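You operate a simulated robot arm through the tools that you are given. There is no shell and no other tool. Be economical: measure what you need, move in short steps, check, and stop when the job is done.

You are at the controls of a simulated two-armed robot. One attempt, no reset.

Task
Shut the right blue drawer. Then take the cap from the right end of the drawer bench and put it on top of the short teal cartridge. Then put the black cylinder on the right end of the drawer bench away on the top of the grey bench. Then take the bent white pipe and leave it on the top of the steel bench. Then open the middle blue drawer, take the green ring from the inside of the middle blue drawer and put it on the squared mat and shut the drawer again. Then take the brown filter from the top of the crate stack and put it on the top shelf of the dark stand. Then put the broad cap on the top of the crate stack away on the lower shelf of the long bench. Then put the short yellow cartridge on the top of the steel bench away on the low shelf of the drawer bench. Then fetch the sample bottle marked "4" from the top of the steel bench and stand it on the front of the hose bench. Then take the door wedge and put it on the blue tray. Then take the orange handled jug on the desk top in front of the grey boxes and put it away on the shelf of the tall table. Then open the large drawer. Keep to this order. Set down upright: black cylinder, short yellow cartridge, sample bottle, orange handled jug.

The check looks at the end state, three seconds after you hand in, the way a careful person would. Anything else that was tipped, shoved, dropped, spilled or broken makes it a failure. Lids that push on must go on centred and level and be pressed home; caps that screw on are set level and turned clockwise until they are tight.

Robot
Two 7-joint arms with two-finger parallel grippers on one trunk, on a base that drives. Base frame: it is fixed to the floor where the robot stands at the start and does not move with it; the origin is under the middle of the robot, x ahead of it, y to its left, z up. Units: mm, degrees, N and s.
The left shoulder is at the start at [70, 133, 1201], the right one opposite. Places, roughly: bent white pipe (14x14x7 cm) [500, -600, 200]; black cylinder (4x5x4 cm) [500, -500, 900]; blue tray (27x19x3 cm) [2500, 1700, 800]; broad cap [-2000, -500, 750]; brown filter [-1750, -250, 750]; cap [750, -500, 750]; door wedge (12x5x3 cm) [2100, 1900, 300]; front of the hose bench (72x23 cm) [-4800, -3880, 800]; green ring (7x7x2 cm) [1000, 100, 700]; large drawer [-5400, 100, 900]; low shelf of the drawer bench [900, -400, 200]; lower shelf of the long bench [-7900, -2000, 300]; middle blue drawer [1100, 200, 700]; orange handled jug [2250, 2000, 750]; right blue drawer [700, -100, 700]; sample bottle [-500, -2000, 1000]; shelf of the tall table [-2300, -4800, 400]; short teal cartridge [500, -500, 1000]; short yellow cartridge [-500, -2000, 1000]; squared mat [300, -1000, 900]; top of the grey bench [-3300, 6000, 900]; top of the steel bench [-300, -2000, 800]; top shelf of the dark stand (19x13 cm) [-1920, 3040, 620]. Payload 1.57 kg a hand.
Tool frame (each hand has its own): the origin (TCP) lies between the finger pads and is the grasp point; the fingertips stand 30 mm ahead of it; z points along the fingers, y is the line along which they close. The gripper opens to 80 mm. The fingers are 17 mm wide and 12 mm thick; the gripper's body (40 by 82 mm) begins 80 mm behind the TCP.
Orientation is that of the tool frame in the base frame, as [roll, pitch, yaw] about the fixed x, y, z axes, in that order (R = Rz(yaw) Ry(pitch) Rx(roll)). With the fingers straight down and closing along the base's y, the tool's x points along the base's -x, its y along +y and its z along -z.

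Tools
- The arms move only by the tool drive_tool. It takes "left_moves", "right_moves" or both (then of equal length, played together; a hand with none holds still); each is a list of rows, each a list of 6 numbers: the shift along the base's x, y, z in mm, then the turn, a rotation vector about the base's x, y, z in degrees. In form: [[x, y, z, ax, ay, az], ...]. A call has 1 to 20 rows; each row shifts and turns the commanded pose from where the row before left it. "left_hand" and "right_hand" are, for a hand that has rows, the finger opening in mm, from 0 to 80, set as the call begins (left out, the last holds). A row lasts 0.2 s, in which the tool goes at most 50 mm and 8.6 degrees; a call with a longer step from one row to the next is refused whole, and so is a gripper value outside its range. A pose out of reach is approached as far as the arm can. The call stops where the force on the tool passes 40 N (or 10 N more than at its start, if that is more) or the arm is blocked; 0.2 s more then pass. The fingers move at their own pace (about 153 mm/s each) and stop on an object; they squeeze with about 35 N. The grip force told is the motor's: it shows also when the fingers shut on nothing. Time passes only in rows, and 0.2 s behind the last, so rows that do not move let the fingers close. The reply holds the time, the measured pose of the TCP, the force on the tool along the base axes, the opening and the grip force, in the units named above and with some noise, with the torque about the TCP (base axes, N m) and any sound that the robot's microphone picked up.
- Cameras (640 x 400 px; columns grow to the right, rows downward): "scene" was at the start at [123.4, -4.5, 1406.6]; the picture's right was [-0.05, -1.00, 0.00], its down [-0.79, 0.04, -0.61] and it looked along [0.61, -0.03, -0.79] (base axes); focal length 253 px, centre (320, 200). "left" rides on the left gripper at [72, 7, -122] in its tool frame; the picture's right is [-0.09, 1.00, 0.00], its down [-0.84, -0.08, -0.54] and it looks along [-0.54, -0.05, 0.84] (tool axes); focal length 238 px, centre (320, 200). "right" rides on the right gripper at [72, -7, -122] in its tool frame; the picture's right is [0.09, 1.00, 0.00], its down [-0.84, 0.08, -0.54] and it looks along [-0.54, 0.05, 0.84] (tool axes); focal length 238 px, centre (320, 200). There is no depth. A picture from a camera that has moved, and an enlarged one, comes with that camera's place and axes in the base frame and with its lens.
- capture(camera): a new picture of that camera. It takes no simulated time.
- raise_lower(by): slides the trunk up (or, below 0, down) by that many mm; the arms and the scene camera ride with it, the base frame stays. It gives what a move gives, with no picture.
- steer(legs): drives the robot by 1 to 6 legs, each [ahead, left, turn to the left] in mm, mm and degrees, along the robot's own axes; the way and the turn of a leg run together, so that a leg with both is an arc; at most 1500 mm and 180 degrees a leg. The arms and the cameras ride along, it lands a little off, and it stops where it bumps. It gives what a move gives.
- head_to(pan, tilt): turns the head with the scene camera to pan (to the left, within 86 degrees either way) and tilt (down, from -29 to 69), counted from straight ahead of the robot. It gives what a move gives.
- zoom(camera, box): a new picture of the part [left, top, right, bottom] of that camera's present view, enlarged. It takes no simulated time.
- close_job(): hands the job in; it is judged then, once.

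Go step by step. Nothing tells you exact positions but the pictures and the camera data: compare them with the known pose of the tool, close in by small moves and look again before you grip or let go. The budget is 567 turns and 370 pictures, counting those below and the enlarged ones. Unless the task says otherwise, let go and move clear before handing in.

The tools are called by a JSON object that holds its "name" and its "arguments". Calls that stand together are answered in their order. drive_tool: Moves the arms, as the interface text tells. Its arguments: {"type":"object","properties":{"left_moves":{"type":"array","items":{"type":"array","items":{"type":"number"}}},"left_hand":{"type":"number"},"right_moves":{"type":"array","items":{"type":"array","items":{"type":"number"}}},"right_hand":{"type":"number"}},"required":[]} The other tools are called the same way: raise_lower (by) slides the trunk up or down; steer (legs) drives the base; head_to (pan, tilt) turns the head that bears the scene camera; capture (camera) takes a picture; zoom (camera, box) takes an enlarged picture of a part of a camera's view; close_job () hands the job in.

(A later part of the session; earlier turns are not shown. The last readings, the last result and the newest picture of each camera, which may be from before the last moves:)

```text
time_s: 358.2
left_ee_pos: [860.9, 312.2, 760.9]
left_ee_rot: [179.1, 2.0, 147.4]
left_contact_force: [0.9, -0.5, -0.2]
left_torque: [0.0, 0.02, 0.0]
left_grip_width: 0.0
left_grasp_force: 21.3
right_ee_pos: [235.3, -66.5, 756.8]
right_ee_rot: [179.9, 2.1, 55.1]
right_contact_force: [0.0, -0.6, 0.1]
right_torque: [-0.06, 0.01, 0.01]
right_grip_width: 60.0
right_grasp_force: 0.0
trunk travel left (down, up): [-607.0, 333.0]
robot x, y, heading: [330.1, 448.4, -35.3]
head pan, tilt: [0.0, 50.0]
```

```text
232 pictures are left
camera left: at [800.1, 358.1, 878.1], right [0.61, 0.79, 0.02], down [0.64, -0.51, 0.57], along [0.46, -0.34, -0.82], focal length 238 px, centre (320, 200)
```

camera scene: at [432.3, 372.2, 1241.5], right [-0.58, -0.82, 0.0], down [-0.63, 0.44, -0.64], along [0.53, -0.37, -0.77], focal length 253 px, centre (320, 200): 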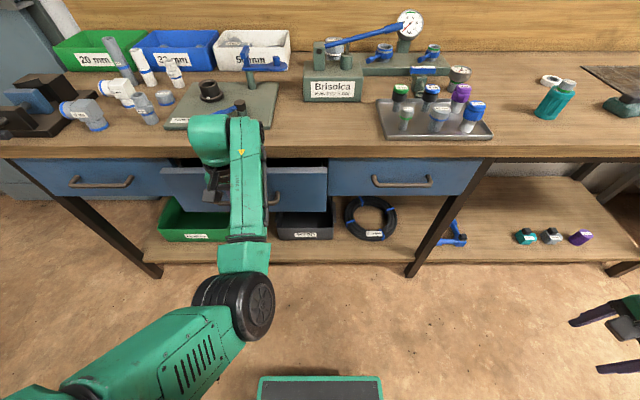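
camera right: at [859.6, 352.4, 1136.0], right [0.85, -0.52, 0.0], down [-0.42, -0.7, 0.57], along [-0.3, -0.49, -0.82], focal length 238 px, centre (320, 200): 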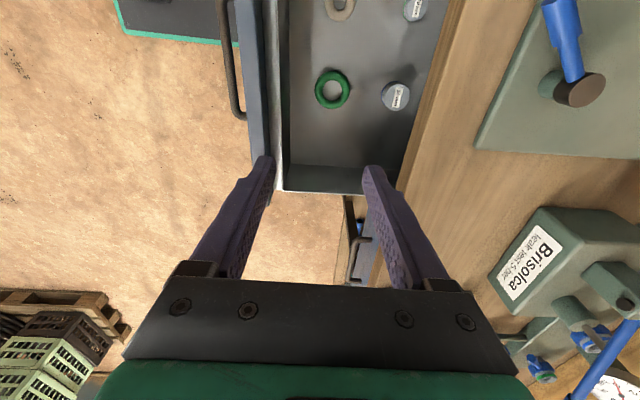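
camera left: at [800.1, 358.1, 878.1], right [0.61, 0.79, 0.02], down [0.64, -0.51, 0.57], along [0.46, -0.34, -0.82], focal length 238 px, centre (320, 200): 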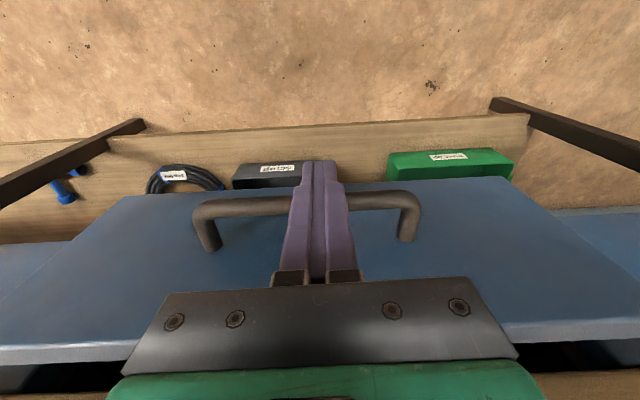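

{"name": "steer", "arguments": {"legs": [[85, 0, 0]]}}

{"name": "capture", "arguments": {"camera": "scene"}}

{"name": "capture", "arguments": {"camera": "left"}}

```text
time_s: 359.2
left_ee_pos: [913.1, 276.9, 759.9]
left_ee_rot: [178.9, 0.6, 147.3]
left_contact_force: [0.5, 0.0, -0.2]
left_torque: [0.0, 0.0, 0.0]
left_grip_width: 0.1
left_grasp_force: 20.5
right_ee_pos: [294.0, -106.0, 756.9]
right_ee_rot: [179.8, 2.2, 55.4]
right_contact_force: [-0.1, 0.3, -0.6]
right_torque: [0.02, -0.02, -0.01]
right_grip_width: 60.1
right_grasp_force: 0.0
trunk travel left (down, up): [-607.0, 333.0]
robot x, y, heading: [385.9, 406.9, -34.9]
head pan, tilt: [0.0, 50.0]
stopped in leg 1: the force on the tool passed its limit at 147 N (the readings are from after the stop); the commanded pose is now the measured one
```

```text
231 pictures are left
camera scene: at [488.5, 332.5, 1241.5], right [-0.57, -0.82, 0.0], down [-0.63, 0.44, -0.64], along [0.53, -0.37, -0.77], focal length 253 px, centre (320, 200)
```

scene: 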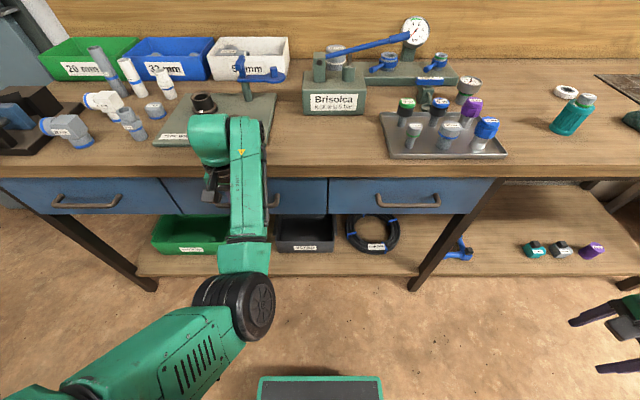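

```text
230 pictures are left
camera left: at [854.1, 320.8, 881.2], right [0.62, 0.79, 0.02], down [0.65, -0.52, 0.55], along [0.44, -0.33, -0.83], focal length 238 px, centre (320, 200)
```

left: 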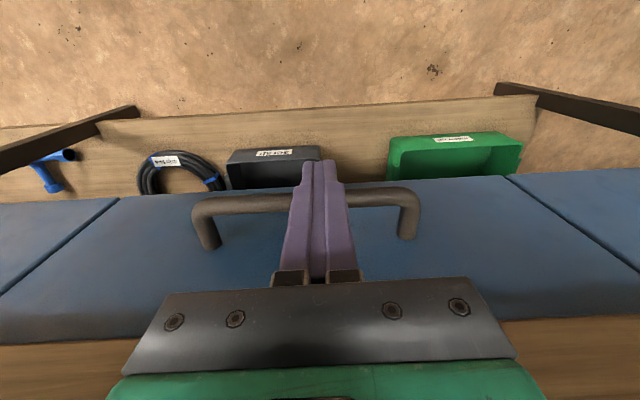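

{"name": "steer", "arguments": {"legs": [[-150, 0, 0]]}}

{"name": "raise_lower", "arguments": {"by": 150}}

{"name": "zoom", "arguments": {"camera": "scene", "box": [0, 140, 320, 340]}}

{"name": "zoom", "arguments": {"camera": "left", "box": [0, 60, 640, 360]}}

```text
time_s: 360.6
left_ee_pos: [793.0, 361.2, 760.4]
left_ee_rot: [179.0, 0.7, 147.1]
left_contact_force: [0.1, -0.1, 0.1]
left_torque: [-0.03, -0.03, 0.0]
left_grip_width: 0.0
left_grasp_force: 21.3
right_ee_pos: [171.9, -19.8, 755.4]
right_ee_rot: [179.8, 2.2, 55.3]
right_contact_force: [-0.6, -0.2, 0.3]
right_torque: [-0.02, 0.0, 0.01]
right_grip_width: 60.2
right_grasp_force: 0.1
trunk travel left (down, up): [-607.0, 333.0]
robot x, y, heading: [267.9, 489.3, -34.9]
head pan, tilt: [0.0, 50.0]
```

```text
time_s: 362.4
left_ee_pos: [793.8, 361.4, 912.0]
left_ee_rot: [179.0, 0.7, 147.0]
left_contact_force: [0.8, 0.6, -0.6]
left_torque: [-0.02, 0.01, -0.05]
left_grip_width: 0.0
left_grasp_force: 21.8
right_ee_pos: [171.7, -20.3, 904.6]
right_ee_rot: [179.8, 2.2, 55.3]
right_contact_force: [-0.1, 0.0, 0.4]
right_torque: [-0.02, 0.04, 0.02]
right_grip_width: 59.9
right_grasp_force: 0.0
trunk travel left (down, up): [-757.0, 183.0]
robot x, y, heading: [266.2, 492.0, -35.1]
head pan, tilt: [0.0, 50.0]
```

```text
2.00 times, centred on (160, 240) of scene
camera zoom: at [368.1, 417.3, 1391.5], right [-0.58, -0.82, 0.0], down [-0.63, 0.44, -0.64], along [0.53, -0.37, -0.77], focal length 506 px, centre (640, 120)
```

zoom: 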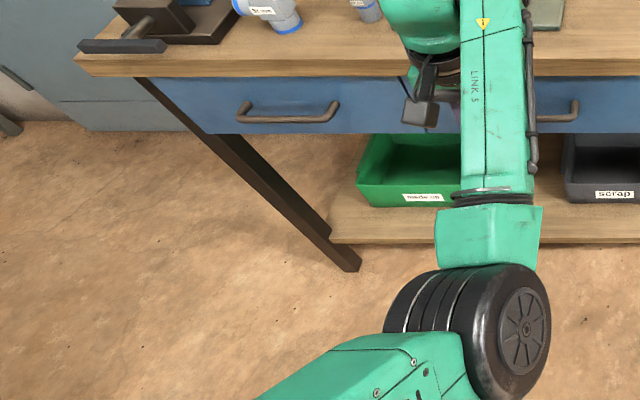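

```text
1.00 times, centred on (320, 210) of left (not enlarged: the box is as wide or as high as the picture)
camera zoom: at [733.6, 404.9, 1031.0], right [0.62, 0.79, 0.02], down [0.65, -0.52, 0.55], along [0.44, -0.33, -0.83], focal length 238 px, centre (320, 190)
```

zoom: 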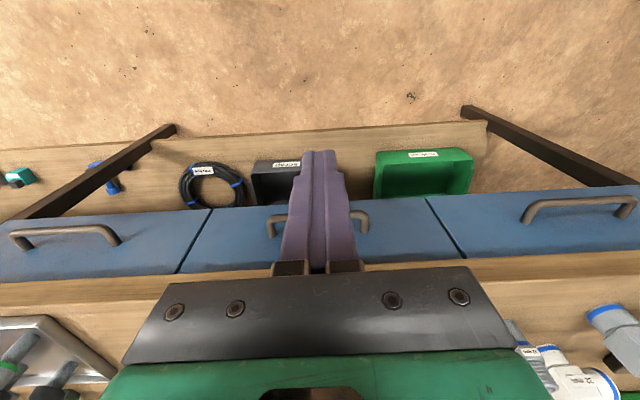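

The drawer is flush. Next the brown filter on the crate stack at about [-1750,-250]; I'll turn and look that way.

{"name": "raise_lower", "arguments": {"by": 120}}

{"name": "steer", "arguments": {"legs": [[-200, 0, 0], [0, 0, -125]]}}

{"name": "head_to", "arguments": {"pan": 0, "tilt": 20}}

{"name": "capture", "arguments": {"camera": "scene"}}

```text
time_s: 363.9
left_ee_pos: [792.1, 360.5, 1030.5]
left_ee_rot: [179.0, 0.7, 147.2]
left_contact_force: [-0.4, 0.9, 0.5]
left_torque: [0.05, 0.01, -0.01]
left_grip_width: 0.0
left_grasp_force: 21.4
right_ee_pos: [170.3, -19.8, 1026.1]
right_ee_rot: [179.8, 2.1, 55.3]
right_contact_force: [-0.5, -0.1, -0.4]
right_torque: [0.01, 0.04, 0.01]
right_grip_width: 59.7
right_grasp_force: 0.0
trunk travel left (down, up): [-877.0, 63.0]
robot x, y, heading: [268.5, 491.0, -35.1]
head pan, tilt: [0.0, 50.0]
```

```text
time_s: 370.6
left_ee_pos: [-308.2, 250.3, 1031.1]
left_ee_rot: [178.9, 0.6, 22.5]
left_contact_force: [-0.4, -0.5, 0.7]
left_torque: [0.03, 0.01, -0.02]
left_grip_width: 0.0
left_grasp_force: 21.1
right_ee_pos: [-268.7, 978.2, 1025.4]
right_ee_rot: [179.8, 2.2, -69.4]
right_contact_force: [0.0, -0.5, -0.1]
right_torque: [-0.01, 0.02, -0.02]
right_grip_width: 59.9
right_grasp_force: 0.1
trunk travel left (down, up): [-877.0, 63.0]
robot x, y, heading: [101.0, 611.4, -159.9]
head pan, tilt: [0.0, 50.0]
```

```text
time_s: 371.6
left_ee_pos: [-308.8, 249.5, 1032.1]
left_ee_rot: [179.0, 0.7, 22.4]
left_contact_force: [-1.4, 0.9, 0.5]
left_torque: [0.02, 0.01, 0.01]
left_grip_width: 0.0
left_grasp_force: 21.2
right_ee_pos: [-267.1, 977.3, 1024.3]
right_ee_rot: [179.8, 2.2, -69.4]
right_contact_force: [-0.1, 0.4, 0.1]
right_torque: [0.03, -0.05, 0.01]
right_grip_width: 60.3
right_grasp_force: 0.0
trunk travel left (down, up): [-877.0, 63.0]
robot x, y, heading: [99.9, 606.2, -159.9]
head pan, tilt: [0.0, 20.0]
```

```text
227 pictures are left
camera scene: at [-36.6, 558.2, 1557.1], right [-0.34, 0.94, 0.0], down [0.32, 0.12, -0.94], along [-0.88, -0.32, -0.34], focal length 253 px, centre (320, 200)
```

scene: 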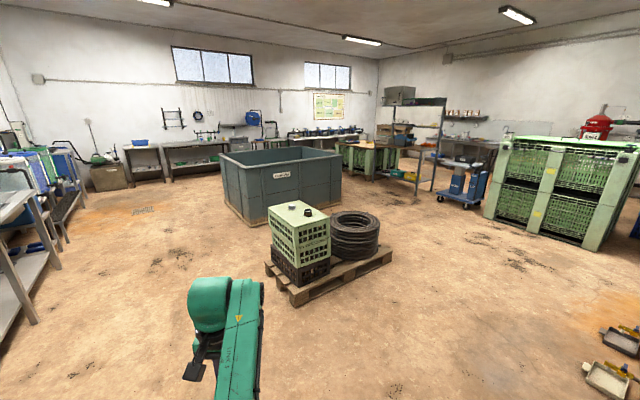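

{"name": "zoom", "arguments": {"camera": "scene", "box": [250, 180, 400, 310]}}

{"name": "zoom", "arguments": {"camera": "scene", "box": [340, 80, 520, 200]}}

{"name": "zoom", "arguments": {"camera": "scene", "box": [80, 100, 340, 220]}}

```text
3.08 times, centred on (325, 245) of scene
camera zoom: at [-36.6, 558.2, 1557.1], right [-0.34, 0.94, 0.0], down [0.32, 0.12, -0.94], along [-0.88, -0.32, -0.34], focal length 778 px, centre (305, 62)
```

zoom: 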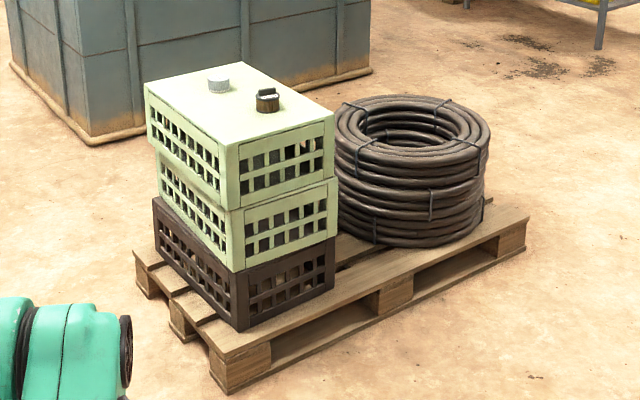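

```text
3.33 times, centred on (430, 140) of scene
camera zoom: at [-36.6, 558.2, 1557.1], right [-0.34, 0.94, 0.0], down [0.32, 0.12, -0.94], along [-0.88, -0.32, -0.34], focal length 843 px, centre (-47, 400)
```

zoom: 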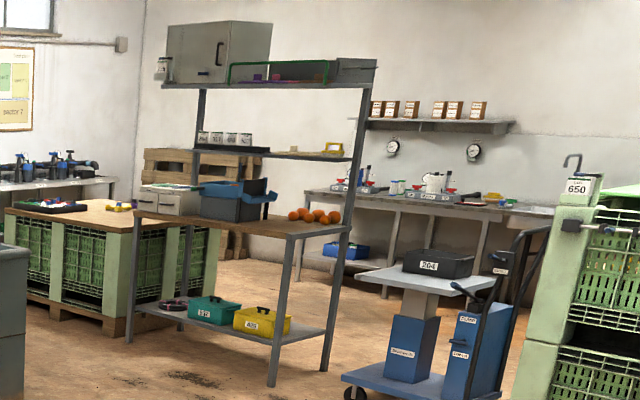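

```text
2.46 times, centred on (210, 160) of scene
camera zoom: at [-36.6, 558.2, 1557.1], right [-0.34, 0.94, 0.0], down [0.32, 0.12, -0.94], along [-0.88, -0.32, -0.34], focal length 622 px, centre (591, 298)
```

zoom: 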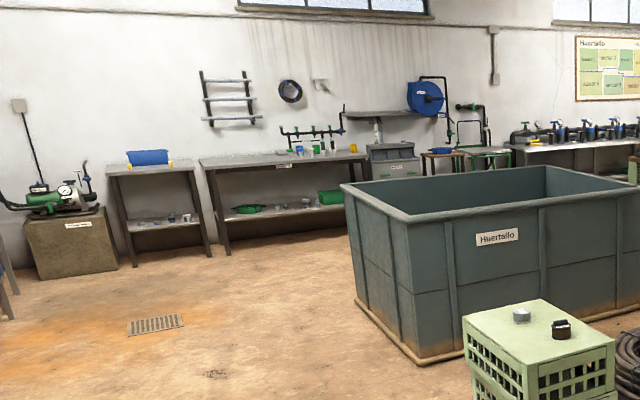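

The crate stack's long face points toward the drawer bench; I'll approach it from there, heading 144°.

{"name": "steer", "arguments": {"legs": [[805, 347, 0], [805, 347, 0], [0, 0, -55.5]]}}

{"name": "head_to", "arguments": {"pan": 0, "tilt": 45}}

{"name": "capture", "arguments": {"camera": "scene"}}

{"name": "capture", "arguments": {"camera": "left"}}

```text
time_s: 382.8
left_ee_pos: [-1679.3, -478.5, 1031.7]
left_ee_rot: [179.0, 0.7, -32.3]
left_contact_force: [0.1, -0.7, -0.3]
left_torque: [0.02, -0.03, 0.0]
left_grip_width: 0.5
left_grasp_force: 21.4
right_ee_pos: [-1062.2, -90.2, 1025.6]
right_ee_rot: [179.8, 2.3, -124.1]
right_contact_force: [0.0, -0.8, 0.1]
right_torque: [-0.04, -0.02, 0.02]
right_grip_width: 60.0
right_grasp_force: 0.1
trunk travel left (down, up): [-877.0, 63.0]
robot x, y, heading: [-1149.8, -601.4, 145.5]
head pan, tilt: [0.0, 20.0]
```

```text
time_s: 383.7
left_ee_pos: [-1678.1, -478.4, 1030.6]
left_ee_rot: [179.0, 0.8, -32.4]
left_contact_force: [0.9, 0.2, -0.3]
left_torque: [0.0, 0.01, 0.02]
left_grip_width: 0.0
left_grasp_force: 21.0
right_ee_pos: [-1062.9, -90.6, 1025.3]
right_ee_rot: [179.8, 2.2, -124.1]
right_contact_force: [0.1, -0.3, -0.5]
right_torque: [-0.01, 0.02, 0.01]
right_grip_width: 60.1
right_grasp_force: 0.2
trunk travel left (down, up): [-877.0, 63.0]
robot x, y, heading: [-1149.7, -600.2, 145.6]
head pan, tilt: [0.0, 45.0]
```

```text
223 pictures are left
camera scene: at [-1260.5, -530.1, 1518.5], right [0.57, 0.82, 0.0], down [0.58, -0.4, -0.71], along [-0.58, 0.4, -0.71], focal length 253 px, centre (320, 200)
```

scene: 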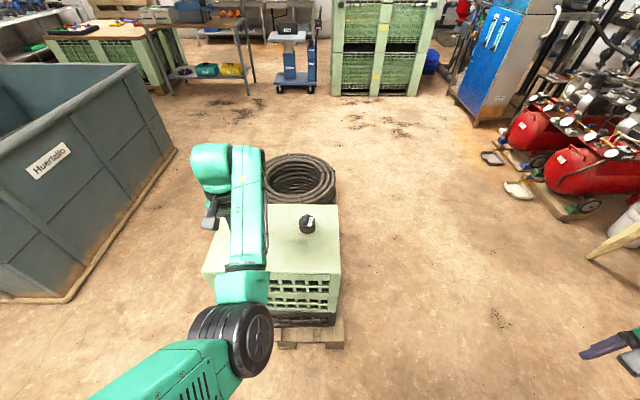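

```text
222 pictures are left
camera left: at [-1619.1, -521.0, 1151.1], right [-0.61, -0.79, 0.02], down [-0.66, 0.52, 0.55], along [-0.45, 0.32, -0.83], focal length 238 px, centre (320, 200)
```

left: 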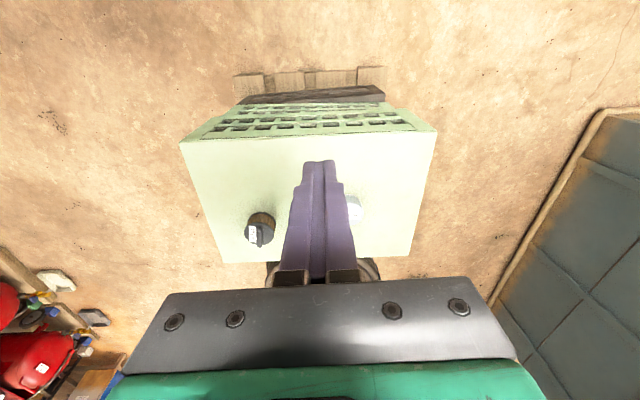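

{"name": "steer", "arguments": {"legs": [[255, -140, 0]]}}

{"name": "drive_tool", "arguments": {"left_hand": 75, "left_moves": [[0, 0, -20, 0, 0, 0], [0, 0, 0, 0, 0, 0]]}}

{"name": "capture", "arguments": {"camera": "left"}}

{"name": "zoom", "arguments": {"camera": "scene", "box": [220, 160, 380, 340]}}

```text
time_s: 385.8
left_ee_pos: [-1815.5, -215.8, 1032.0]
left_ee_rot: [179.0, 0.9, -32.2]
left_contact_force: [-0.7, 1.0, 0.1]
left_torque: [-0.03, 0.01, 0.01]
left_grip_width: 0.0
left_grasp_force: 21.0
right_ee_pos: [-1197.2, 172.6, 1026.1]
right_ee_rot: [179.7, 2.2, -124.0]
right_contact_force: [-0.1, 0.0, 0.6]
right_torque: [0.01, 0.01, -0.01]
right_grip_width: 60.1
right_grasp_force: 0.1
trunk travel left (down, up): [-877.0, 63.0]
robot x, y, heading: [-1288.6, -341.3, 145.5]
head pan, tilt: [0.0, 45.0]
```

```text
time_s: 386.4
left_ee_pos: [-1815.0, -215.2, 1012.9]
left_ee_rot: [179.0, 0.8, -32.2]
left_contact_force: [-0.1, -0.5, -0.7]
left_torque: [0.0, 0.01, 0.0]
left_grip_width: 74.9
left_grasp_force: 0.1
right_ee_pos: [-1198.6, 174.5, 1026.2]
right_ee_rot: [179.8, 2.3, -124.0]
right_contact_force: [0.5, -0.2, -0.6]
right_torque: [0.01, 0.01, 0.03]
right_grip_width: 59.8
right_grasp_force: 0.0
trunk travel left (down, up): [-877.0, 63.0]
robot x, y, heading: [-1286.2, -338.6, 145.6]
head pan, tilt: [0.0, 45.0]
```

```text
221 pictures are left
camera left: at [-1755.0, -257.9, 1131.6], right [-0.61, -0.79, 0.02], down [-0.66, 0.52, 0.55], along [-0.45, 0.32, -0.83], focal length 238 px, centre (320, 200)
```

left: 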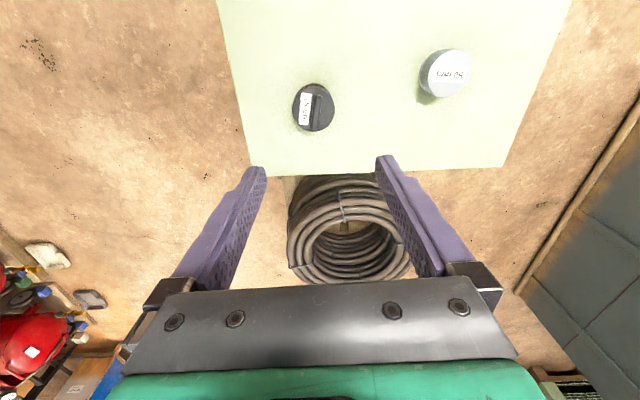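

```text
2.22 times, centred on (300, 250) of scene
camera zoom: at [-1396.0, -266.5, 1518.6], right [0.57, 0.82, 0.0], down [0.58, -0.4, -0.71], along [-0.58, 0.4, -0.71], focal length 562 px, centre (364, 89)
```

zoom: 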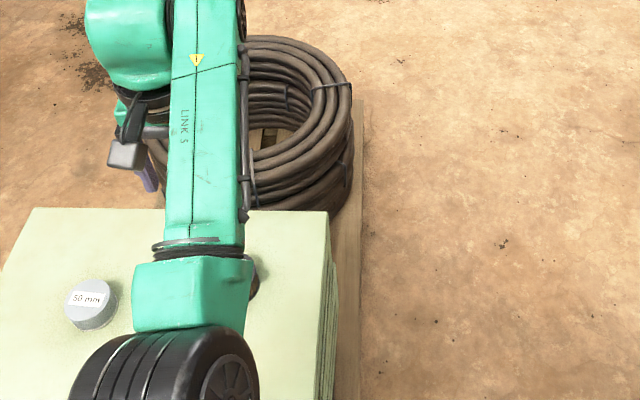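

{"name": "raise_lower", "arguments": {"by": -150}}

{"name": "capture", "arguments": {"camera": "left"}}

{"name": "zoom", "arguments": {"camera": "left", "box": [230, 40, 410, 190]}}

```text
time_s: 388.1
left_ee_pos: [-1815.2, -214.4, 862.6]
left_ee_rot: [179.0, 0.7, -32.2]
left_contact_force: [0.5, 0.0, -0.3]
left_torque: [0.0, 0.01, 0.01]
left_grip_width: 75.0
left_grasp_force: 0.0
right_ee_pos: [-1198.1, 173.6, 875.5]
right_ee_rot: [179.8, 2.2, -123.9]
right_contact_force: [0.1, 0.9, 0.1]
right_torque: [-0.01, 0.04, -0.01]
right_grip_width: 60.2
right_grasp_force: 0.1
trunk travel left (down, up): [-727.0, 213.0]
robot x, y, heading: [-1287.6, -342.7, 145.7]
head pan, tilt: [0.0, 45.0]
```

```text
219 pictures are left
camera left: at [-1755.3, -257.3, 981.7], right [-0.61, -0.79, 0.02], down [-0.66, 0.52, 0.55], along [-0.45, 0.32, -0.83], focal length 238 px, centre (320, 200)
```

left: 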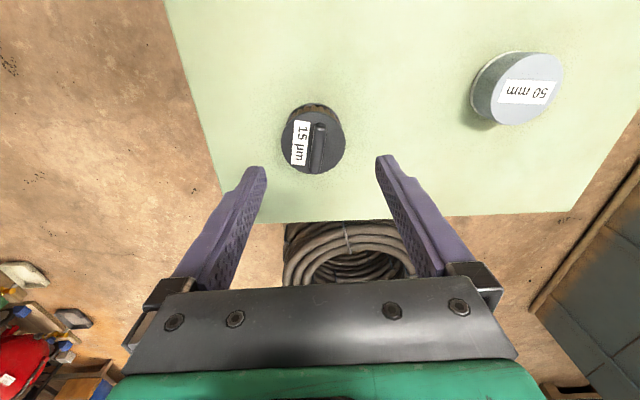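

```text
2.67 times, centred on (320, 115) of left
camera zoom: at [-1755.3, -257.3, 981.7], right [-0.61, -0.79, 0.02], down [-0.66, 0.52, 0.55], along [-0.45, 0.32, -0.83], focal length 636 px, centre (320, 427)
```

zoom: 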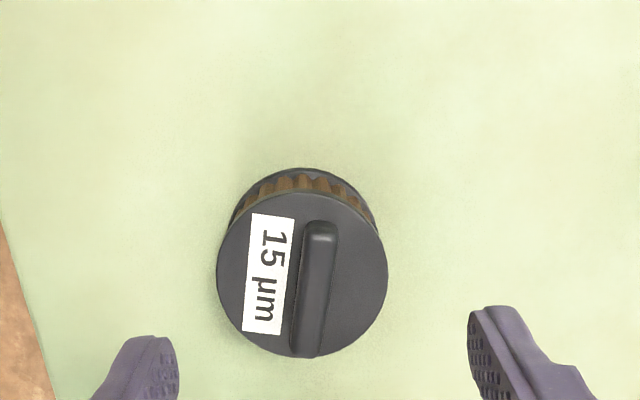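

{"name": "drive_tool", "arguments": {"left_hand": 80, "left_moves": [[-6.2, 12, 0, 0, 0, 0], [0, 0, -25, 0, 0, 0], [0, 0, -25, 0, 0, 0]]}}

{"name": "zoom", "arguments": {"camera": "left", "box": [220, 80, 420, 220]}}

```text
time_s: 388.9
left_ee_pos: [-1822.6, -201.3, 815.1]
left_ee_rot: [179.1, 0.8, -32.2]
left_contact_force: [0.4, 0.8, -0.8]
left_torque: [-0.01, -0.02, -0.02]
left_grip_width: 79.8
left_grasp_force: 0.1
right_ee_pos: [-1199.3, 175.3, 875.1]
right_ee_rot: [179.9, 2.2, -124.0]
right_contact_force: [-0.9, -0.8, 1.3]
right_torque: [0.0, 0.0, 0.02]
right_grip_width: 60.2
right_grasp_force: 0.1
trunk travel left (down, up): [-727.0, 213.0]
robot x, y, heading: [-1286.7, -339.5, 145.7]
head pan, tilt: [0.0, 45.0]
```

```text
2.86 times, centred on (320, 150) of left
camera zoom: at [-1763.2, -243.5, 933.6], right [-0.61, -0.79, 0.02], down [-0.66, 0.52, 0.55], along [-0.45, 0.32, -0.83], focal length 681 px, centre (320, 343)
```

zoom: 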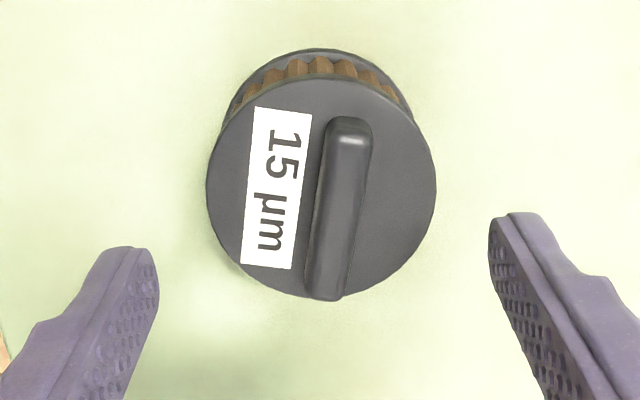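

{"name": "drive_tool", "arguments": {"left_moves": [[5.7, -4.1, 0, 0, 0, 0], [0, 0, -20, 0, 0, 0], [0, 0, -20, 0, 0, 0], [0, 0, -10, 0, 0, 0]]}}

{"name": "capture", "arguments": {"camera": "left"}}

```text
time_s: 389.9
left_ee_pos: [-1817.6, -207.6, 761.8]
left_ee_rot: [179.1, 0.7, -32.2]
left_contact_force: [1.0, 0.1, -0.3]
left_torque: [-0.04, 0.01, 0.0]
left_grip_width: 79.8
left_grasp_force: 0.1
right_ee_pos: [-1198.4, 175.0, 875.5]
right_ee_rot: [179.8, 2.2, -124.0]
right_contact_force: [-0.6, -0.2, -0.2]
right_torque: [0.02, -0.02, 0.01]
right_grip_width: 60.2
right_grasp_force: 0.1
trunk travel left (down, up): [-727.0, 213.0]
robot x, y, heading: [-1285.8, -336.2, 145.2]
head pan, tilt: [0.0, 45.0]
```

```text
216 pictures are left
camera left: at [-1757.8, -249.1, 882.8], right [-0.61, -0.79, 0.02], down [-0.66, 0.52, 0.55], along [-0.45, 0.32, -0.83], focal length 238 px, centre (320, 200)
```

left: 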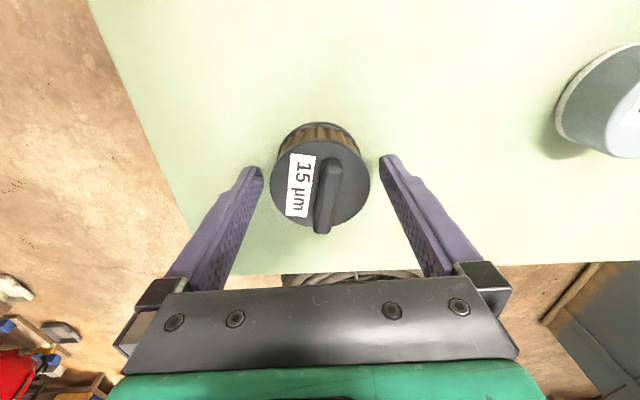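

{"name": "drive_tool", "arguments": {"left_moves": [[0, 0, -4, 0, 0, 0], [0, 0, -3, 0, 0, 0]]}}

{"name": "drive_tool", "arguments": {"left_hand": 0, "left_moves": [[0, 0, 0, 0, 0, 0], [0, 0, 0, 0, 0, 0], [0, 0, 0, 0, 0, 0]]}}

{"name": "raise_lower", "arguments": {"by": 250}}

{"name": "capture", "arguments": {"camera": "left"}}

```text
time_s: 390.5
left_ee_pos: [-1815.7, -207.0, 755.7]
left_ee_rot: [179.0, 0.7, -32.2]
left_contact_force: [0.4, -0.9, -0.7]
left_torque: [0.01, 0.01, 0.01]
left_grip_width: 80.0
left_grasp_force: 0.1
right_ee_pos: [-1198.2, 175.3, 875.5]
right_ee_rot: [179.8, 2.2, -124.0]
right_contact_force: [0.3, -0.2, 0.6]
right_torque: [0.02, 0.0, 0.01]
right_grip_width: 60.1
right_grasp_force: 0.0
trunk travel left (down, up): [-727.0, 213.0]
robot x, y, heading: [-1285.7, -337.6, 145.7]
head pan, tilt: [0.0, 45.0]
```

```text
time_s: 391.3
left_ee_pos: [-1816.5, -207.3, 755.9]
left_ee_rot: [179.1, 0.7, -32.3]
left_contact_force: [-0.6, 0.5, 0.5]
left_torque: [-0.02, 0.01, 0.01]
left_grip_width: 63.1
left_grasp_force: 35.8
right_ee_pos: [-1198.6, 175.4, 875.4]
right_ee_rot: [179.7, 2.1, -124.0]
right_contact_force: [0.5, 0.0, -0.4]
right_torque: [-0.02, 0.02, 0.02]
right_grip_width: 59.9
right_grasp_force: 0.0
trunk travel left (down, up): [-727.0, 213.0]
robot x, y, heading: [-1285.9, -338.1, 145.5]
head pan, tilt: [0.0, 45.0]
```

```text
time_s: 393.6
left_ee_pos: [-1816.7, -205.3, 970.4]
left_ee_rot: [178.9, 0.7, -32.2]
left_contact_force: [0.0, 0.5, -1.6]
left_torque: [-0.01, 0.02, 0.0]
left_grip_width: 62.9
left_grasp_force: 35.5
right_ee_pos: [-1198.9, 174.9, 1087.7]
right_ee_rot: [179.8, 2.2, -124.0]
right_contact_force: [-1.0, 0.8, 0.3]
right_torque: [-0.01, 0.02, -0.02]
right_grip_width: 59.9
right_grasp_force: 0.1
right hand out of reach, approached as far as the arm can: row 1
trunk travel left (down, up): [-940.0, 0.0]
robot x, y, heading: [-1285.6, -337.1, 145.5]
head pan, tilt: [0.0, 45.0]
```

```text
215 pictures are left
camera left: at [-1756.6, -248.7, 1088.8], right [-0.61, -0.79, 0.02], down [-0.66, 0.52, 0.55], along [-0.45, 0.32, -0.83], focal length 238 px, centre (320, 200)
```

left: 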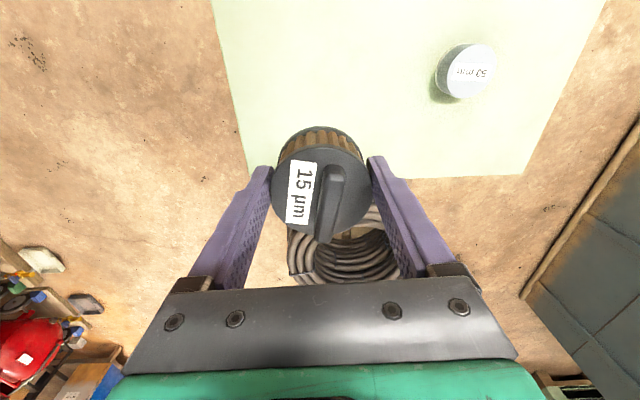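

Filter held. I'll take the known route round to the corridor and approach the dark stand from there.

{"name": "steer", "arguments": {"legs": [[-340, -861, 0], [-340, -861, 0], [450, -700, 0], [420, -690, 0]]}}

{"name": "head_to", "arguments": {"pan": 10, "tilt": 20}}

{"name": "capture", "arguments": {"camera": "scene"}}

```text
time_s: 406.4
left_ee_pos: [-244.1, 1612.5, 967.0]
left_ee_rot: [177.9, -0.3, -32.1]
left_contact_force: [1.8, -6.8, 2.2]
left_torque: [-0.22, -0.02, 0.09]
left_grip_width: 62.8
left_grasp_force: 34.5
right_ee_pos: [381.9, 1995.7, 1088.7]
right_ee_rot: [179.8, 2.3, -124.9]
right_contact_force: [0.5, -0.4, 0.1]
right_torque: [-0.02, -0.03, -0.01]
right_grip_width: 60.0
right_grasp_force: 0.1
trunk travel left (down, up): [-940.0, 0.0]
robot x, y, heading: [289.1, 1486.4, 144.4]
head pan, tilt: [0.0, 45.0]
stopped in leg 3: the force on the tool passed its limit at 47 N (the readings are from after the stop); the commanded pose is now the measured one
```

```text
time_s: 407.3
left_ee_pos: [-239.3, 1614.8, 968.8]
left_ee_rot: [177.9, -0.1, -32.4]
left_contact_force: [4.1, -3.6, 0.0]
left_torque: [-0.08, -0.06, 0.0]
left_grip_width: 62.8
left_grasp_force: 35.6
right_ee_pos: [384.4, 1996.2, 1088.4]
right_ee_rot: [179.8, 2.1, -124.9]
right_contact_force: [-0.2, 0.2, 0.8]
right_torque: [-0.01, -0.02, 0.05]
right_grip_width: 60.2
right_grasp_force: 0.0
trunk travel left (down, up): [-940.0, 0.0]
robot x, y, heading: [290.8, 1485.0, 144.8]
head pan, tilt: [10.0, 20.0]
```

```text
214 pictures are left
camera scene: at [162.8, 1551.5, 1620.2], right [0.43, 0.9, 0.0], down [0.31, -0.15, -0.94], along [-0.85, 0.4, -0.34], focal length 253 px, centre (320, 200)
```

scene: 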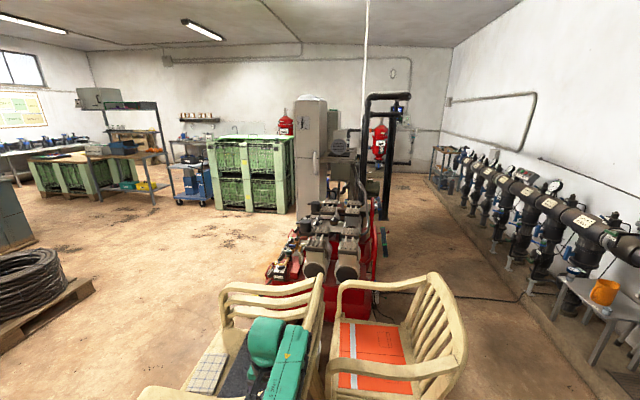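

The hand touched a chair back. I'll retreat the way I came and look.

{"name": "steer", "arguments": {"legs": [[-110, 170, 0]]}}

{"name": "head_to", "arguments": {"pan": 0, "tilt": 45}}

{"name": "capture", "arguments": {"camera": "scene"}}

{"name": "capture", "arguments": {"camera": "left"}}

```text
time_s: 408.9
left_ee_pos: [-250.2, 1423.4, 966.6]
left_ee_rot: [177.7, -0.2, -32.7]
left_contact_force: [0.2, 0.1, -1.6]
left_torque: [-0.05, 0.0, 0.0]
left_grip_width: 63.0
left_grasp_force: 35.4
right_ee_pos: [376.0, 1801.0, 1086.9]
right_ee_rot: [179.9, 2.0, -125.1]
right_contact_force: [-0.6, 0.9, -0.2]
right_torque: [-0.03, -0.01, 0.02]
right_grip_width: 60.1
right_grasp_force: 0.0
trunk travel left (down, up): [-940.0, 0.0]
robot x, y, heading: [276.4, 1286.9, 143.8]
head pan, tilt: [10.0, 20.0]
```

```text
time_s: 409.8
left_ee_pos: [-249.8, 1419.2, 969.7]
left_ee_rot: [177.9, -0.1, -32.7]
left_contact_force: [0.1, -0.4, 0.3]
left_torque: [0.03, 0.02, 0.01]
left_grip_width: 63.0
left_grasp_force: 35.8
right_ee_pos: [377.8, 1796.7, 1087.6]
right_ee_rot: [179.8, 2.3, -125.2]
right_contact_force: [-0.3, 0.4, -1.1]
right_torque: [0.05, -0.03, -0.01]
right_grip_width: 59.8
right_grasp_force: 0.0
trunk travel left (down, up): [-940.0, 0.0]
robot x, y, heading: [280.3, 1285.0, 144.3]
head pan, tilt: [0.0, 45.0]
```

```text
213 pictures are left
camera scene: at [170.5, 1359.3, 1581.6], right [0.58, 0.81, 0.0], down [0.57, -0.41, -0.71], along [-0.58, 0.41, -0.71], focal length 253 px, centre (320, 200)
```

scene: 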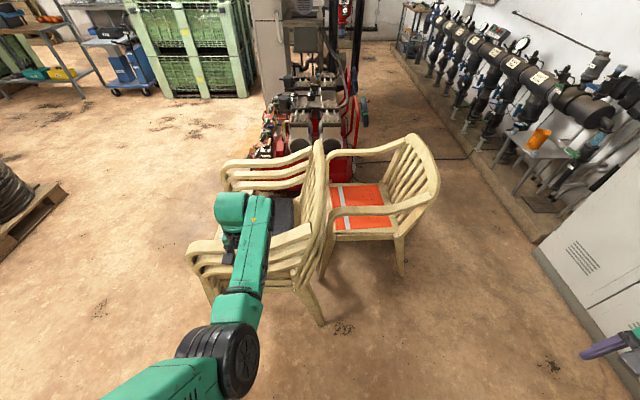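

```text
212 pictures are left
camera left: at [-190.4, 1378.7, 1089.3], right [-0.62, -0.79, 0.04], down [-0.65, 0.53, 0.54], along [-0.44, 0.31, -0.84], focal length 238 px, centre (320, 200)
```

left: 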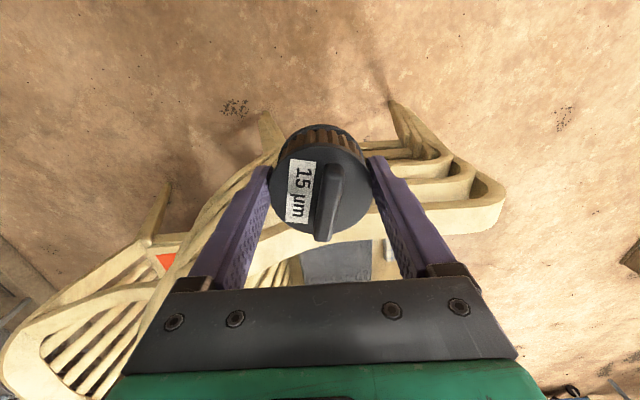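

{"name": "steer", "arguments": {"legs": [[-350, 0, 0]]}}

{"name": "drive_tool", "arguments": {"left_moves": [[0, 0, 30, 0, 0, 0], [0, 0, 30, 0, 0, 0], [0, 0, 30, 0, 0, 0], [0, 0, 30, 0, 0, 0], [0, 0, 30, 0, 0, 0]]}}

{"name": "capture", "arguments": {"camera": "scene"}}

```text
time_s: 412.0
left_ee_pos: [25.2, 1223.6, 967.8]
left_ee_rot: [177.9, -0.3, -33.0]
left_contact_force: [-0.2, -0.3, -0.8]
left_torque: [-0.01, -0.03, 0.0]
left_grip_width: 63.0
left_grasp_force: 35.5
right_ee_pos: [654.9, 1599.2, 1087.7]
right_ee_rot: [179.9, 2.2, -125.3]
right_contact_force: [-0.5, 0.4, 0.5]
right_torque: [-0.04, 0.01, 0.0]
right_grip_width: 60.2
right_grasp_force: 0.1
trunk travel left (down, up): [-940.0, 0.0]
robot x, y, heading: [553.4, 1085.2, 144.3]
head pan, tilt: [0.0, 45.0]
```

```text
time_s: 413.2
left_ee_pos: [17.4, 1214.4, 1114.5]
left_ee_rot: [176.4, 0.0, -31.9]
left_contact_force: [0.3, 0.2, -0.3]
left_torque: [-0.01, -0.01, -0.01]
left_grip_width: 62.9
left_grasp_force: 34.9
right_ee_pos: [654.4, 1598.0, 1087.9]
right_ee_rot: [179.8, 2.1, -125.5]
right_contact_force: [0.4, -0.1, -0.2]
right_torque: [0.0, -0.02, -0.01]
right_grip_width: 59.9
right_grasp_force: 0.0
trunk travel left (down, up): [-940.0, 0.0]
robot x, y, heading: [554.9, 1086.2, 144.2]
head pan, tilt: [0.0, 45.0]
```

```text
211 pictures are left
camera scene: at [446.6, 1163.2, 1581.3], right [0.59, 0.81, 0.0], down [0.57, -0.41, -0.71], along [-0.57, 0.41, -0.71], focal length 253 px, centre (320, 200)
```

scene: 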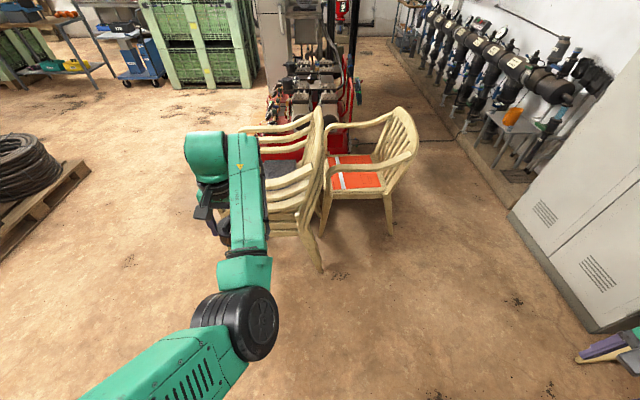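

{"name": "steer", "arguments": {"legs": [[461, -446, 0], [461, -446, 0]]}}

{"name": "capture", "arguments": {"camera": "scene"}}

```text
time_s: 420.0
left_ee_pos: [-245.5, 2463.4, 1117.2]
left_ee_rot: [176.9, 0.1, -31.0]
left_contact_force: [0.8, 0.0, -0.8]
left_torque: [0.02, 0.01, -0.04]
left_grip_width: 62.9
left_grasp_force: 34.7
right_ee_pos: [387.2, 2856.1, 1089.1]
right_ee_rot: [179.8, 2.3, -124.7]
right_contact_force: [-0.1, -0.4, -0.5]
right_torque: [-0.01, -0.02, 0.05]
right_grip_width: 60.1
right_grasp_force: 0.0
trunk travel left (down, up): [-940.0, 0.0]
robot x, y, heading: [293.5, 2344.0, 144.7]
head pan, tilt: [0.0, 45.0]
```

```text
210 pictures are left
camera scene: at [183.7, 2417.5, 1581.6], right [0.58, 0.82, 0.0], down [0.58, -0.41, -0.71], along [-0.58, 0.41, -0.71], focal length 253 px, centre (320, 200)
```

scene: 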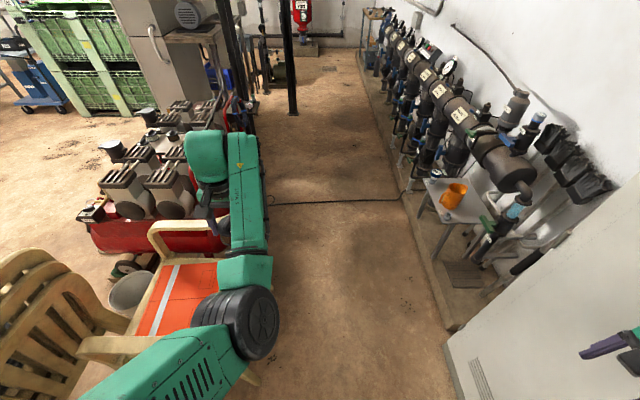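

{"name": "steer", "arguments": {"legs": [[860, 0, 0], [860, 0, 0]]}}

{"name": "head_to", "arguments": {"pan": 50, "tilt": 35}}

{"name": "capture", "arguments": {"camera": "scene"}}

```text
time_s: 428.7
left_ee_pos: [-1676.4, 3417.4, 1117.4]
left_ee_rot: [176.7, 0.1, -28.9]
left_contact_force: [0.1, 0.0, -0.1]
left_torque: [-0.02, 0.01, 0.03]
left_grip_width: 62.8
left_grasp_force: 34.4
right_ee_pos: [-1056.0, 3831.4, 1086.9]
right_ee_rot: [179.8, 2.2, -122.8]
right_contact_force: [-0.4, -0.3, -0.4]
right_torque: [-0.01, 0.0, -0.01]
right_grip_width: 60.1
right_grasp_force: 0.1
trunk travel left (down, up): [-940.0, 0.0]
robot x, y, heading: [-1134.5, 3319.4, 146.6]
head pan, tilt: [0.0, 45.0]
```

```text
time_s: 429.9
left_ee_pos: [-1676.7, 3416.3, 1115.6]
left_ee_rot: [176.6, 0.3, -29.0]
left_contact_force: [-0.1, 0.4, -1.0]
left_torque: [-0.01, -0.01, -0.01]
left_grip_width: 63.0
left_grasp_force: 35.0
right_ee_pos: [-1056.6, 3834.0, 1087.6]
right_ee_rot: [179.8, 2.2, -122.7]
right_contact_force: [-0.2, -0.2, 0.0]
right_torque: [0.0, -0.03, 0.03]
right_grip_width: 60.0
right_grasp_force: 0.1
trunk travel left (down, up): [-940.0, 0.0]
robot x, y, heading: [-1131.9, 3316.7, 146.7]
head pan, tilt: [50.0, 35.0]
```

```text
209 pictures are left
camera scene: at [-1260.4, 3318.2, 1596.3], right [-0.29, 0.96, 0.0], down [0.55, 0.17, -0.82], along [-0.78, -0.24, -0.57], focal length 253 px, centre (320, 200)
```

scene: 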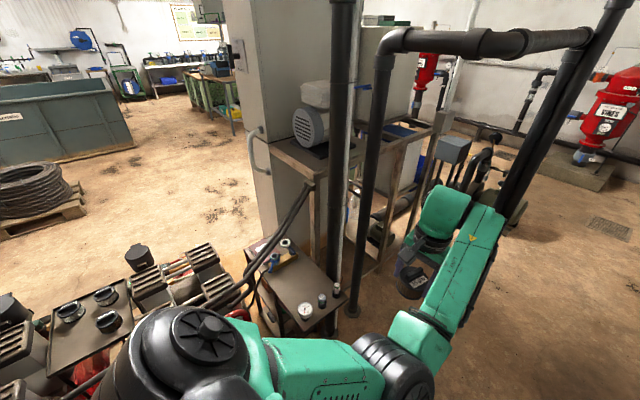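

{"name": "zoom", "arguments": {"camera": "scene", "box": [220, 210, 380, 350]}}

```text
2.86 times, centred on (300, 280) of scene
camera zoom: at [-1260.4, 3318.2, 1596.3], right [-0.29, 0.96, 0.0], down [0.55, 0.17, -0.82], along [-0.78, -0.24, -0.57], focal length 723 px, centre (377, -29)
```

zoom: 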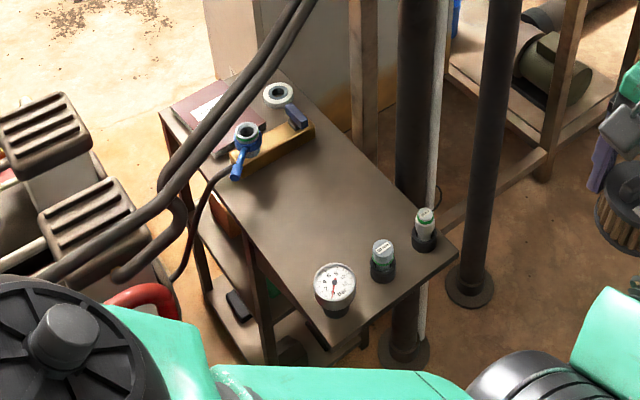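

{"name": "steer", "arguments": {"legs": [[573, -202, 0], [0, 0, 89.3]]}}

{"name": "head_to", "arguments": {"pan": 0, "tilt": 35}}

{"name": "capture", "arguments": {"camera": "scene"}}

```text
time_s: 437.1
left_ee_pos: [-1622.3, 3257.5, 1115.3]
left_ee_rot: [176.5, 0.2, 59.1]
left_contact_force: [-0.2, -1.1, -0.3]
left_torque: [0.01, 0.01, -0.03]
left_grip_width: 62.6
left_grasp_force: 35.3
right_ee_pos: [-2017.5, 3892.8, 1089.2]
right_ee_rot: [179.8, 2.3, -34.7]
right_contact_force: [0.6, 0.7, 0.7]
right_torque: [-0.01, -0.02, -0.01]
right_grip_width: 59.9
right_grasp_force: 0.1
trunk travel left (down, up): [-940.0, 0.0]
robot x, y, heading: [-1501.5, 3800.8, -125.4]
head pan, tilt: [50.0, 35.0]
```

```text
time_s: 438.3
left_ee_pos: [-1621.9, 3257.5, 1117.1]
left_ee_rot: [176.4, 0.2, 59.2]
left_contact_force: [0.0, 0.2, -0.3]
left_torque: [0.04, 0.0, 0.0]
left_grip_width: 63.3
left_grasp_force: 35.1
right_ee_pos: [-2017.1, 3891.6, 1087.7]
right_ee_rot: [179.8, 2.3, -34.7]
right_contact_force: [-0.4, 0.3, -0.5]
right_torque: [0.03, 0.01, 0.01]
right_grip_width: 59.9
right_grasp_force: 0.2
trunk travel left (down, up): [-940.0, 0.0]
robot x, y, heading: [-1503.2, 3798.6, -125.1]
head pan, tilt: [0.0, 35.0]
```

```text
207 pictures are left
camera scene: at [-1585.9, 3684.2, 1596.3], right [-0.82, 0.57, 0.0], down [0.33, 0.47, -0.82], along [-0.47, -0.67, -0.57], focal length 253 px, centre (320, 200)
```

scene: 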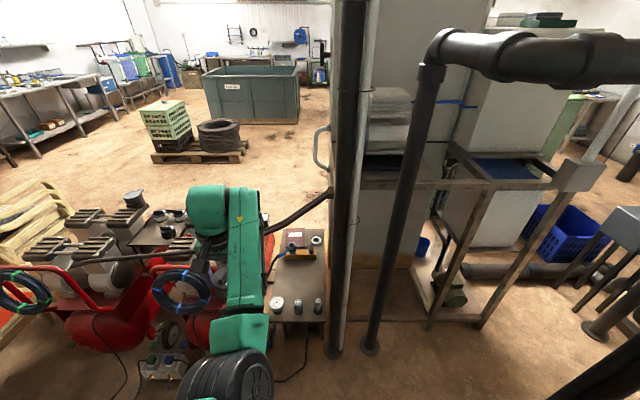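

I've located the overhead hoses; the filter should go ~125 mm in from the stand's near edge, approaching low from the robot's side. Shifting in front of the stand and lowering.

{"name": "steer", "arguments": {"legs": [[62, -123, 0]]}}

{"name": "raise_lower", "arguments": {"by": -370}}

{"name": "capture", "arguments": {"camera": "scene"}}

{"name": "capture", "arguments": {"camera": "left"}}

```text
time_s: 439.6
left_ee_pos: [-1758.3, 3279.1, 1115.5]
left_ee_rot: [176.6, 0.3, 58.9]
left_contact_force: [1.0, -0.3, -1.4]
left_torque: [0.01, 0.05, -0.05]
left_grip_width: 62.8
left_grasp_force: 34.7
right_ee_pos: [-2151.6, 3914.7, 1091.1]
right_ee_rot: [179.7, 2.2, -34.9]
right_contact_force: [0.4, 0.5, 0.6]
right_torque: [-0.04, 0.03, 0.02]
right_grip_width: 60.0
right_grasp_force: 0.1
trunk travel left (down, up): [-940.0, 0.0]
robot x, y, heading: [-1638.0, 3819.6, -125.2]
head pan, tilt: [0.0, 35.0]
```

```text
time_s: 443.2
left_ee_pos: [-1761.6, 3278.0, 745.9]
left_ee_rot: [176.4, 0.1, 59.0]
left_contact_force: [0.9, 0.0, -0.3]
left_torque: [0.0, -0.01, -0.04]
left_grip_width: 62.7
left_grasp_force: 35.0
right_ee_pos: [-2154.9, 3915.8, 718.8]
right_ee_rot: [179.8, 2.3, -34.9]
right_contact_force: [-0.5, 0.6, -0.2]
right_torque: [0.02, 0.01, -0.02]
right_grip_width: 60.0
right_grasp_force: 0.1
trunk travel left (down, up): [-570.0, 370.0]
robot x, y, heading: [-1643.0, 3818.0, -125.4]
head pan, tilt: [0.0, 35.0]
```

```text
206 pictures are left
camera scene: at [-1723.6, 3705.0, 1226.3], right [-0.82, 0.58, 0.0], down [0.33, 0.47, -0.82], along [-0.47, -0.67, -0.57], focal length 253 px, centre (320, 200)
```

scene: 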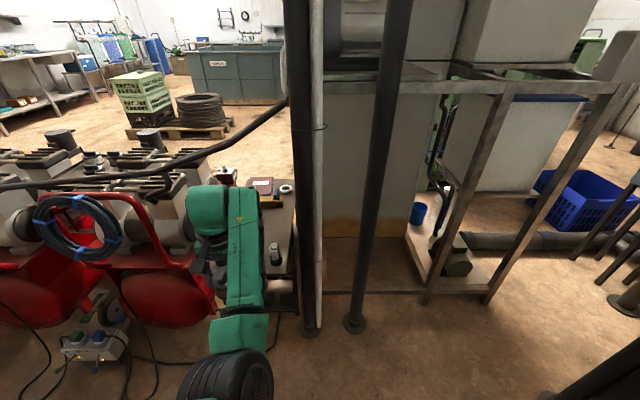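

```text
205 pictures are left
camera left: at [-1724.4, 3341.2, 866.3], right [0.81, -0.59, 0.06], down [-0.52, -0.66, 0.54], along [-0.28, -0.47, -0.84], focal length 238 px, centre (320, 200)
```

left: 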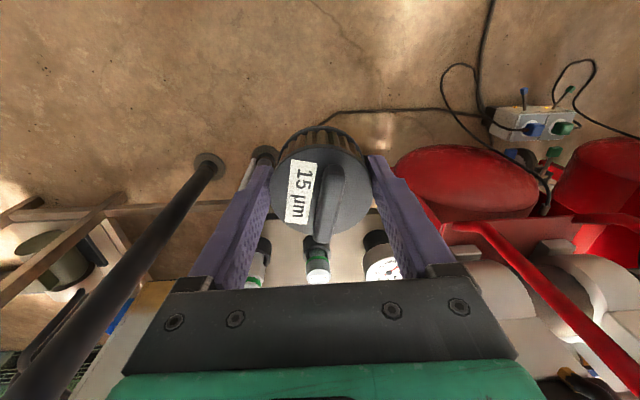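

{"name": "drive_tool", "arguments": {"left_moves": [[0, 0, 15, 1.85, 3.1, 0], [0, 0, 0, 0, 0, 0]]}}

{"name": "steer", "arguments": {"legs": [[130, 4, 0]]}}

{"name": "capture", "arguments": {"camera": "left"}}

{"name": "capture", "arguments": {"camera": "scene"}}

```text
time_s: 443.8
left_ee_pos: [-1759.8, 3272.8, 757.9]
left_ee_rot: [179.9, 0.2, 59.4]
left_contact_force: [-0.1, 0.5, -1.1]
left_torque: [0.02, -0.01, -0.02]
left_grip_width: 62.7
left_grasp_force: 35.1
left hand out of reach, approached as far as the arm can: row 1
right_ee_pos: [-2154.2, 3914.6, 717.9]
right_ee_rot: [179.8, 2.1, -34.9]
right_contact_force: [0.7, -0.1, -0.1]
right_torque: [-0.02, 0.0, 0.02]
right_grip_width: 60.3
right_grasp_force: 0.1
trunk travel left (down, up): [-570.0, 370.0]
robot x, y, heading: [-1640.2, 3821.8, -125.3]
head pan, tilt: [0.0, 35.0]
```

```text
time_s: 445.1
left_ee_pos: [-1832.4, 3165.9, 758.3]
left_ee_rot: [179.8, 0.3, 59.2]
left_contact_force: [-0.7, -0.6, -0.3]
left_torque: [0.01, -0.02, -0.01]
left_grip_width: 62.6
left_grasp_force: 34.9
right_ee_pos: [-2224.4, 3809.2, 718.2]
right_ee_rot: [179.8, 2.2, -35.0]
right_contact_force: [0.1, -0.4, -0.1]
right_torque: [-0.03, 0.01, 0.02]
right_grip_width: 60.0
right_grasp_force: 0.1
trunk travel left (down, up): [-570.0, 370.0]
robot x, y, heading: [-1713.7, 3714.0, -125.5]
head pan, tilt: [0.0, 35.0]
```

```text
204 pictures are left
camera left: at [-1789.0, 3225.2, 878.4], right [0.81, -0.59, 0.0], down [-0.49, -0.68, 0.55], along [-0.32, -0.44, -0.84], focal length 238 px, centre (320, 200)
```

left: 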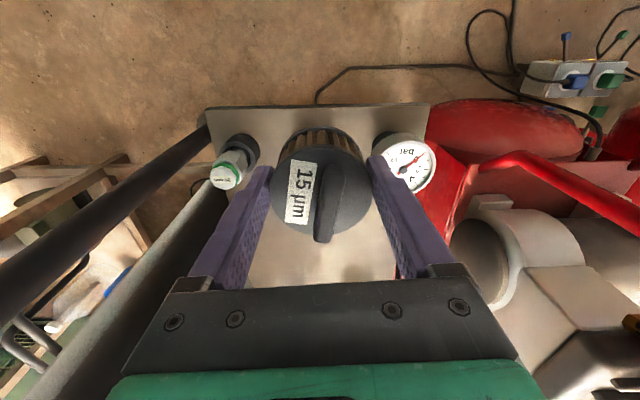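

```text
203 pictures are left
camera scene: at [-1794.7, 3598.6, 1226.2], right [-0.81, 0.58, 0.0], down [0.33, 0.47, -0.82], along [-0.47, -0.67, -0.57], focal length 253 px, centre (320, 200)
```

scene: 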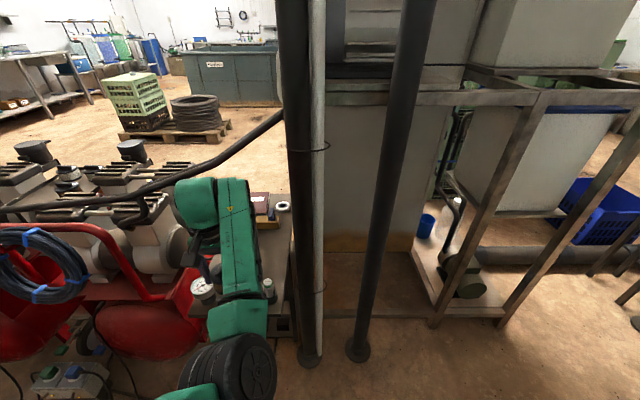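

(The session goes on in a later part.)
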